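You operate a simulated robot arm through the tools that you are given. There is no shell and no other tool. Be economical: measure what you need, move in short steps, check, and stop when the job is done.

Carry out the task below with a simulated robot arm. There is one attempt and no reset: what you move stays moved.

TASK
Press the bench scale tare key two times.
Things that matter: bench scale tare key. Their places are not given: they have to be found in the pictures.

It is judged by the outcome, as a careful person would: the job done as asked, and still so three seconds after it is handed in. It fails if anything else is knocked over, pushed out of place, dropped, spilled or broken.

THE ROBOT
A 6-joint arm with a two-finger parallel gripper, fixed in place. Base frame: the origin is at the foot of the arm, x ahead of it, y to its left, z up. Lengths are in mm, angles in rad, forces in N, time in s.
With the tool pointing down near the work surface it reaches from about 160 to 580 mm from the base axis. Its first joint turns from -1.152 to 1.152 rad. Payload 2.1 kg.
Tool frame: the origin (TCP) lies between the finger pads and is the grasp point; the fingertips stand 30 mm ahead of it; z points along the fingers, y is the line along which they close. The gripper opens to 94 mm. The fingers are 28 mm wide and 10 mm thick; the gripper's body (50 by 96 mm) begins 55 mm behind the TCP.
Orientation is that of the tool frame in the base frame, as a unit quaternion [w, x, y, z]. With the fingers straight down and closing along the base's y, the tool's x points along the base's -x, its y along +y and its z along -z.

THE INTERFACE
- The arm moves only by the tool arm_command. Its argument "deltas" is a list of rows, each an object of numbers (a shift or turn left out is 0, a gripper value left out holds the last): "dx", "dy", "dz": the shift along the tool's x, y, z in mm; "wx", "wy", "wz": the turn, a rotation vector about the tool's x, y, z in rad; "grip": the closure, from 0 (fully open) to 1 (shut). In form: [{"dx": .., "dy": .., "dz": .., "wx": .., "wy": .., "wz": .., "grip": ..}, ...]. A call has 1 to 10 rows; each row shifts and turns the commanded pose from where the row before left it, along the tool's axes as they then stand. A row lasts 0.2 s, in which the tool goes at most 50 mm and 0.15 rad; a call with a longer step from one row to the next is refused whole, and so is a gripper value outside its range. A pose out of reach is approached as far as the arm can. The call stops where the force on the tool passes 40 N (or 10 N more than at its start, if that is more) or the arm is blocked; 0.2 s more then pass. The fingers move at their own pace (about 72 mm/s each) and stop on an object; they squeeze with about 24 N. The grip force told is the motor's: it shows also when the fingers shut on nothing. Time passes only in rows, and 0.2 s behind the last, so rows that do not move let the fingers close. It gives the time, the measured TCP pose, the force on the tool (base axes), the opening and the grip force at its end, in the units of the frame above (readings bear some noise).
- Cameras (640 x 400 px; columns grow to the right, rows downward): "scene" is fixed at [57.5, -368.1, 499.3]; the picture's right is [0.78, -0.62, 0.00], its down [-0.27, -0.33, -0.90] and it looks along [0.56, 0.71, -0.43] (base axes); focal length 322 px, centre (320, 200). "wrist" rides on the gripper at [-37, 0, -58] in the tool frame; the picture's right is [0.00, -1.00, 0.00], its down [0.97, 0.00, -0.24] and it looks along [0.24, 0.00, 0.97] (tool axes); focal length 218 px, centre (320, 200).
- camera(camera): a new picture of that camera. No time passes.
- locate(camera, pixels): for up to 12 pixels [column, row] of the newest picture of that camera ("zoom" is the newest enlarged one), the place [x, y, z] in the base frame of the surface seen there, good to about 3 mm. No time passes.
- enlarge(camera, box): a new picture of the part [left, top, right, bottom] of that camera's present view, enlarged. No time passes.
- close_job(): hands the job in; it is judged then, once.

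Work in short steps. Measure before you move; look again where a grasp or a placing could have gone wrong, and mend it. You have 60 turns and 20 pictures in all, the two below and enlarged ones among them. Open the gripper and draw the arm clear of the work before you hand the job in, unless the task says otherwise; then end with one line.

The tools are called as a command line: name --argument value ..., lists and objects as JSON in quotes. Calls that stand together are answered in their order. arm_command: Moves the arm, as the interface text tells. Its arguments: {"type":"object","properties":{"deltas":{"type":"array"}},"required":["deltas"]} The other tools are called the same way: camera (camera) takes a picture; locate (camera, pixels) gives the place of the surface under pixels of a picture; enlarge (camera, box) takes an enlarged picture of a part of a camera's view; close_job () hands the job in.

At the start:

```text
t: 0.0
tool_pos: [356.0, -20.4, 296.4]
ee_rot: [0.002, 0.0, 1.0, 0.0]
force: [0.1, 0.3, 0.5]
gripper_width: 93.8
finger_force: 0.0
```

scene: 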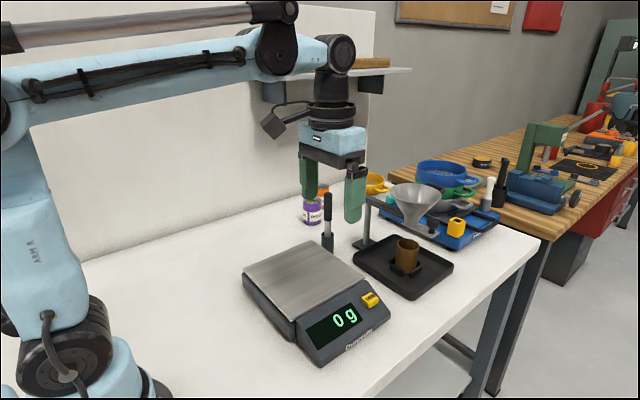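
wrist: 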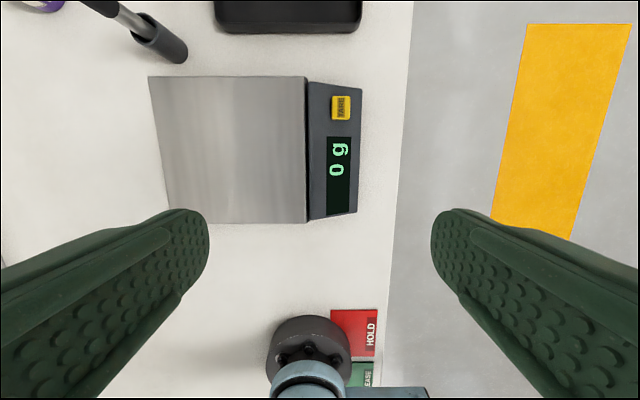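

The yellow key is at about (370,299) in the scene view and (341,107) in the wrist view. I'll enlarge it and locate it.

enlarge --camera "scene" --box '[300, 260, 412, 370]'

locate --camera "wrist" --pixels '[[341, 107], [334, 98], [348, 98], [334, 117], [348, 117], [325, 92], [356, 92], [325, 130], [340, 170], [290, 150], [170, 45], [290, 20]]'

locate --camera "scene" --pixels '[[370, 298], [372, 304], [366, 294], [327, 195], [407, 241], [362, 238]]'

```text
3.64 times, centred on (356, 315) of scene
```

zoom: 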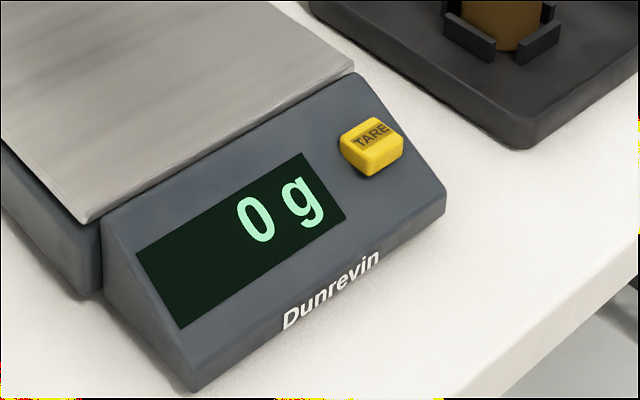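

```text
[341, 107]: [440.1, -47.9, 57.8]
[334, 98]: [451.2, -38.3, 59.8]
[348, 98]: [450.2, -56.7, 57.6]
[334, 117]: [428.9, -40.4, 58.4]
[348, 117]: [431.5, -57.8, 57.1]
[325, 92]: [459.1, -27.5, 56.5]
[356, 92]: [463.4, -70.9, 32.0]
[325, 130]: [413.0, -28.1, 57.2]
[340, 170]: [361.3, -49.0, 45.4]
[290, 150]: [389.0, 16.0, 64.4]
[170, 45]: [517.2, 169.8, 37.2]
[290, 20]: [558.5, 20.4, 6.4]
```

```text
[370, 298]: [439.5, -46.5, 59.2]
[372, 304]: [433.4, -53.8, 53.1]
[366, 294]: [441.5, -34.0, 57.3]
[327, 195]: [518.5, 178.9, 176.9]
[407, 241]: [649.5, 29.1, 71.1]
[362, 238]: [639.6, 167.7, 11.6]
```

The key's centre is near (440, -47, 58). I'll shut the fingers, move over the key and come down to a tip height of about 85.

arm_command --deltas '[{"dx": -28, "dy": -9, "grip": 1}, {"dx": -28, "dy": -9}, {"dx": -28, "dy": -9}, {"dz": 40}, {"dz": 40}, {"dz": 40}, {"dz": 35}, {"dz": 26}, {}]'

camera --camera "wrist"

enlarge --camera "scene" --box '[290, 210, 450, 370]'

```text
t: 2.0
tool_pos: [440.4, -46.5, 115.7]
ee_rot: [0.001, -0.001, 1.0, 0.0]
force: [-0.4, 0.2, -0.5]
gripper_width: 0.4
finger_force: 24.1
```

```text
16 pictures are left
```

wrist: 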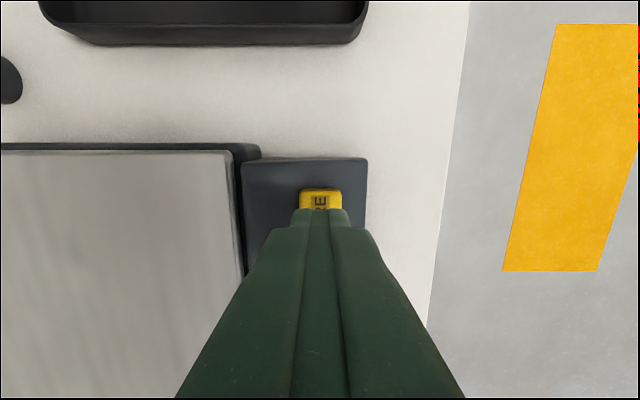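

```text
2.50 times, centred on (370, 290) of scene
```

zoom: 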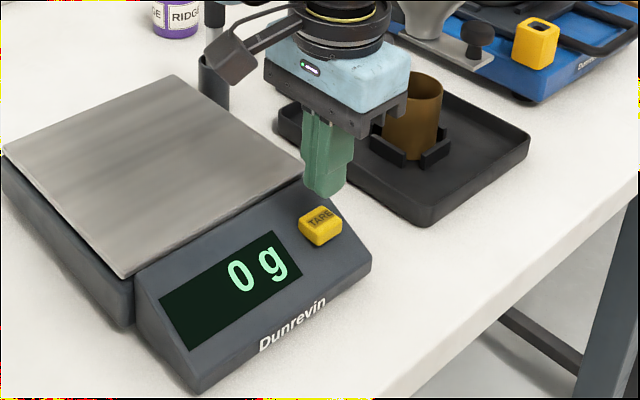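

The fingers line up with the key: it is centred at column 321 of the wrist view. I'll descend in small steps to feel for contact.

arm_command --deltas '[{"dz": 12}, {"dz": 8}, {"dz": 4}, {"dz": 2}, {}]'

```text
t: 3.2
tool_pos: [439.1, -47.1, 90.0]
ee_rot: [0.001, 0.0, 1.0, 0.0]
force: [-0.5, 0.0, -0.2]
gripper_width: 0.0
finger_force: 24.3
```

There is no contact yet with the tip at about 60. I'll go on by 1 mm steps.

arm_command --deltas '[{"dz": 1}, {"dz": 1}, {}]'

arm_command --deltas '[{"dz": 1}, {}]'

```text
t: 4.0
tool_pos: [440.3, -46.5, 87.6]
ee_rot: [0.001, 0.0, 1.0, -0.001]
force: [-0.1, -0.1, -0.7]
gripper_width: 0.2
finger_force: 24.2
```

```text
t: 4.6
tool_pos: [439.0, -48.0, 87.1]
ee_rot: [0.001, 0.0, 1.0, 0.0]
force: [0.4, 0.8, 0.9]
gripper_width: 0.2
finger_force: 23.5
```

Force is about 0.9 N, which may be first contact. I'll step on.

arm_command --deltas '[{"dz": 1}, {}]'

enlarge --camera "scene" --box '[320, 250, 420, 350]'

```text
t: 5.2
tool_pos: [439.5, -47.4, 86.0]
ee_rot: [0.001, 0.0, 1.0, 0.0]
force: [-0.9, -0.8, 1.4]
gripper_width: 0.0
finger_force: 24.6
```

```text
4.00 times, centred on (370, 300) of scene
```

zoom: 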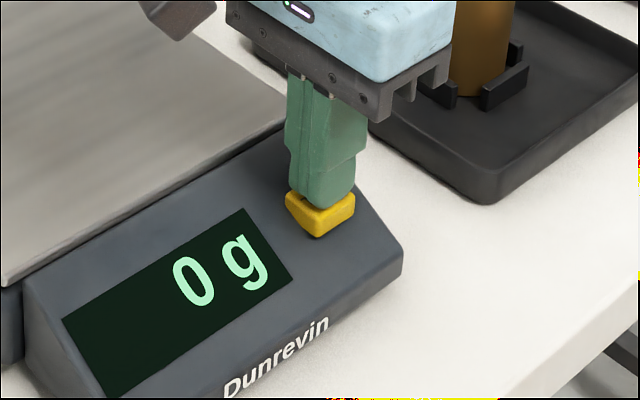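

The tip is on the key at about z 86. I'll press on in 1 mm steps and watch the force.

arm_command --deltas '[{"dz": 1}, {}]'

arm_command --deltas '[{"dz": 1}, {}]'

```text
t: 5.8
tool_pos: [439.8, -46.3, 84.6]
ee_rot: [0.001, -0.001, 1.0, -0.001]
force: [-0.2, -0.6, 2.0]
gripper_width: 0.0
finger_force: 24.3
```

```text
t: 6.4
tool_pos: [439.2, -47.8, 83.7]
ee_rot: [0.001, 0.0, 1.0, 0.0]
force: [1.0, -0.1, 4.2]
gripper_width: 0.0
finger_force: 24.4
```

The force has risen to 4.2 N. I'll look for any sign that the press registered.

enlarge --camera "scene" --box '[320, 250, 420, 350]'

```text
4.00 times, centred on (370, 300) of scene
```

zoom: 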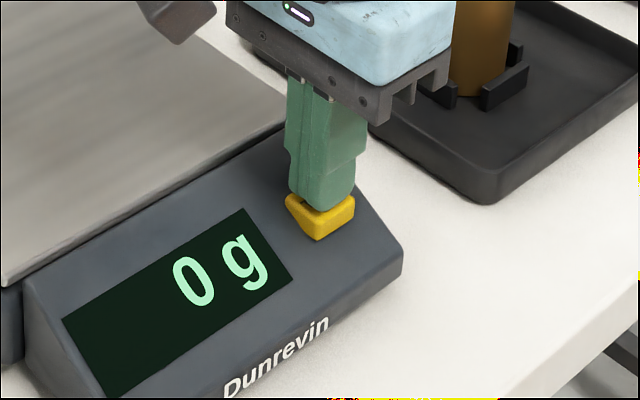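

The key is moving down a little, and the display was already at 0, so it gives no feedback. I'll keep going until it bottoms out.

arm_command --deltas '[{"dz": 1}, {}]'

arm_command --deltas '[{"dz": 0.7}, {}]'

```text
t: 7.0
tool_pos: [439.6, -46.9, 82.0]
ee_rot: [0.002, 0.001, 1.0, 0.0]
force: [6.3, 1.9, 10.7]
gripper_width: 0.1
finger_force: 23.4
```

```text
t: 7.6
tool_pos: [439.3, -47.0, 81.3]
ee_rot: [0.001, 0.0, 1.0, 0.0]
force: [4.9, 1.8, 14.1]
gripper_width: 0.1
finger_force: 24.5
```

The force jumped to 10.7 and then 14 N, so the key has probably bottomed out. I'll look to check.

enlarge --camera "scene" --box '[320, 250, 420, 350]'

```text
4.00 times, centred on (370, 300) of scene
```

zoom: 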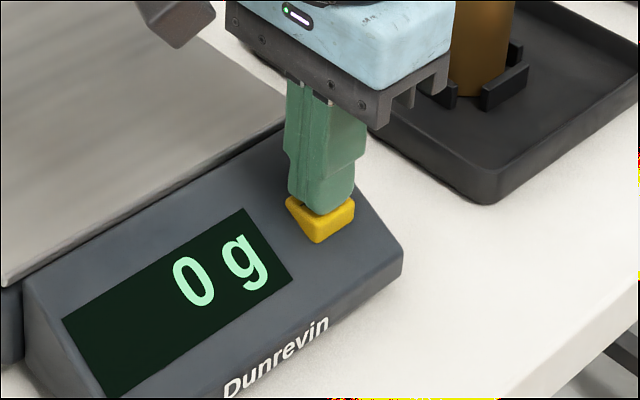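

I need to know whether the finger rests on the key or the panel, so I'll measure the key and the panel around it.

locate --camera "zoom" --pixels '[[290, 201], [318, 215], [345, 207], [316, 238], [290, 222], [350, 222], [270, 205], [275, 225], [290, 170], [340, 260], [370, 215], [316, 222]]'

```text
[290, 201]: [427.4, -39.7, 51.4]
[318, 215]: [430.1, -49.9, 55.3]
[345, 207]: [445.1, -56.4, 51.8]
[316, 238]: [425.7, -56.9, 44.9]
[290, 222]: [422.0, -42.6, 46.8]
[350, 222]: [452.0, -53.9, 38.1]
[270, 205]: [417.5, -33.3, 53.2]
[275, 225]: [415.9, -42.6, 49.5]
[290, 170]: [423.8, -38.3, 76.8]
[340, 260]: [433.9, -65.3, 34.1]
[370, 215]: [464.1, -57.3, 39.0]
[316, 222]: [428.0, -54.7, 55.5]
```

The scale hasn't shifted. I'll deepen this same press slightly to confirm a hard stop.

arm_command --deltas '[{"dz": 0.8}, {}]'

arm_command --deltas '[{}]'

```text
t: 8.2
tool_pos: [440.7, -46.8, 81.9]
ee_rot: [0.001, 0.0, 1.0, 0.0]
force: [3.8, 3.6, 17.4]
gripper_width: 0.0
finger_force: 23.9
```

```text
t: 8.6
tool_pos: [439.1, -46.3, 80.8]
ee_rot: [0.0, 0.0, 1.0, 0.0]
force: [3.0, 3.0, 16.4]
gripper_width: 0.0
finger_force: 23.6
```

The height has levelled off near 81.5 as the force rises, so this is a hard stop. I'll release and measure the free key to find out whether the key or the panel made the stop.

arm_command --deltas '[{"dz": -4}, {"dz": -6}, {"dz": -20}, {"dz": -40}, {"dx": 40, "dz": -20}, {}]'

enlarge --camera "scene" --box '[340, 270, 400, 330]'

locate --camera "zoom" --pixels '[[200, 200], [320, 140], [320, 160], [290, 170], [360, 160], [320, 210], [320, 235], [230, 180], [240, 240], [320, 90], [400, 260], [450, 200]]'

```text
t: 10.0
tool_pos: [397.2, -47.9, 173.5]
ee_rot: [0.001, 0.001, 1.0, 0.0]
force: [-0.5, 0.0, 0.1]
gripper_width: 0.2
finger_force: 23.7
```

```text
6.67 times, centred on (370, 300) of scene
```

zoom: 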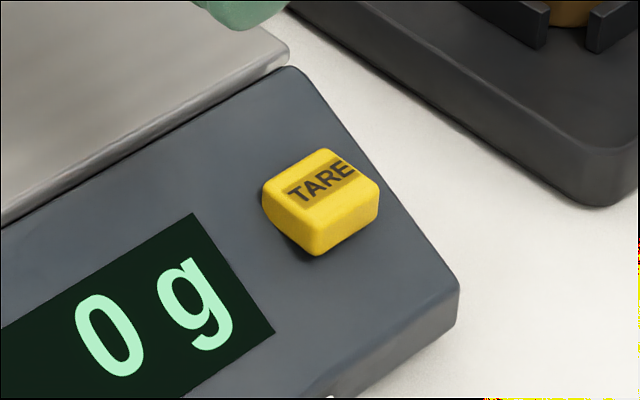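

```text
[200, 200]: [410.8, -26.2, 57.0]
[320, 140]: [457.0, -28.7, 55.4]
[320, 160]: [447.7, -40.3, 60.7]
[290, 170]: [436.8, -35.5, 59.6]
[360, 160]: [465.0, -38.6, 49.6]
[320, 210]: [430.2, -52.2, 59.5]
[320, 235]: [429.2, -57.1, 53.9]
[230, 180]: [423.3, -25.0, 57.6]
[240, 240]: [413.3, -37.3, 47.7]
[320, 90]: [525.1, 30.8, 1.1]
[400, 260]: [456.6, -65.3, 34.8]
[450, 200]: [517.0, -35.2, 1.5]
```

The key has sprung back. Its top is about z 59.5 free and was 55.4 when pressed, and the panel under the finger's back edge is about 50. So the key itself bottomed out, which is a valid full press. I'll repeat the same motion for the second one.

arm_command --deltas '[{"dx": -40, "dz": 20}, {"dz": 40}, {"dz": 18}, {}]'

arm_command --deltas '[{"dz": 4}, {"dz": 2}, {"dz": 2}, {"dz": 2}, {"dz": 1.5}, {}, {}]'

```text
t: 11.0
tool_pos: [437.8, -47.3, 92.6]
ee_rot: [0.001, 0.001, 1.0, 0.0]
force: [0.1, 0.5, -0.4]
gripper_width: 0.0
finger_force: 23.8
```

```text
t: 12.6
tool_pos: [439.9, -47.0, 81.8]
ee_rot: [-0.001, 0.0, 1.0, -0.001]
force: [-8.6, 2.5, 15.7]
gripper_width: 0.0
finger_force: 24.0
```

The second press reached the same depth with 15.7 N. I'll release straight up, draw clear and open the gripper.

arm_command --deltas '[{"dz": -4}, {"dz": -6}, {"dz": -30}, {"dz": -45}, {"dz": -45}, {"dz": -45, "dx": 30}, {"dz": -30, "dx": 40, "grip": 0}, {}, {}, {}]'

camera --camera "scene"

```text
refused: row 6 steps farther than a row can; nothing moved
```

```text
10 pictures are left
```

scene: 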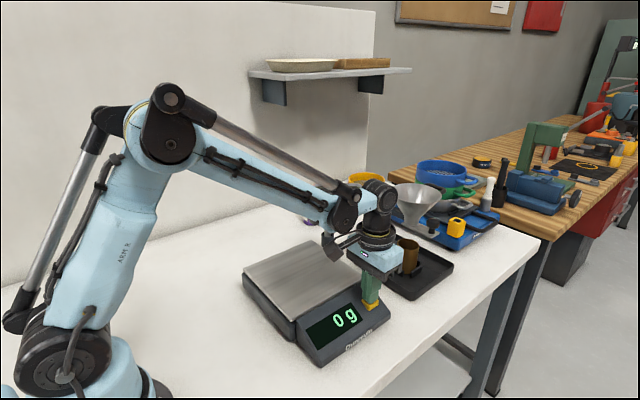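

That call was refused because one row was too long, so I'll retry with shorter steps.

arm_command --deltas '[{"dz": -4}, {"dz": -6}, {"dz": -30}, {"dz": -45}, {"dz": -45}, {"dz": -35, "dx": 25}, {"dz": -30, "dx": 30, "grip": 0}, {}, {}, {}]'

camera --camera "scene"

```text
t: 14.8
tool_pos: [386.7, -48.4, 277.1]
ee_rot: [0.001, 0.001, 1.0, 0.0]
force: [-0.3, 0.6, -0.6]
gripper_width: 94.2
finger_force: 0.2
```

```text
9 pictures are left
```

scene: 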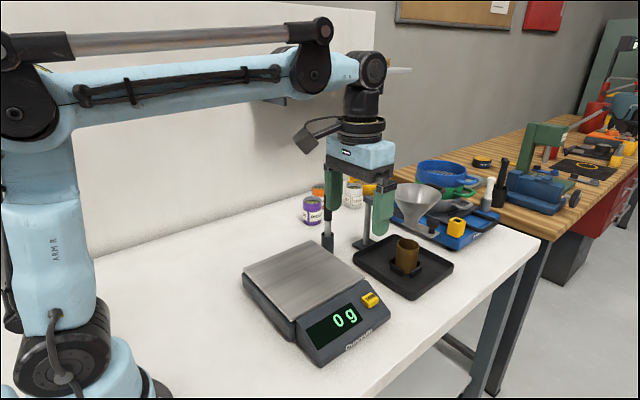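

The key is back up, the scale and the things around it are where they were, and the arm is clear with the gripper open. I'll hand the job in.

close_job

```text
The job is handed in.
```

I pressed the tare key fully down and released it twice. The display read 0 g throughout, so it couldn't confirm either press; I judged them by the key reaching its stop at about 16 N each time. Nothing else was moved.
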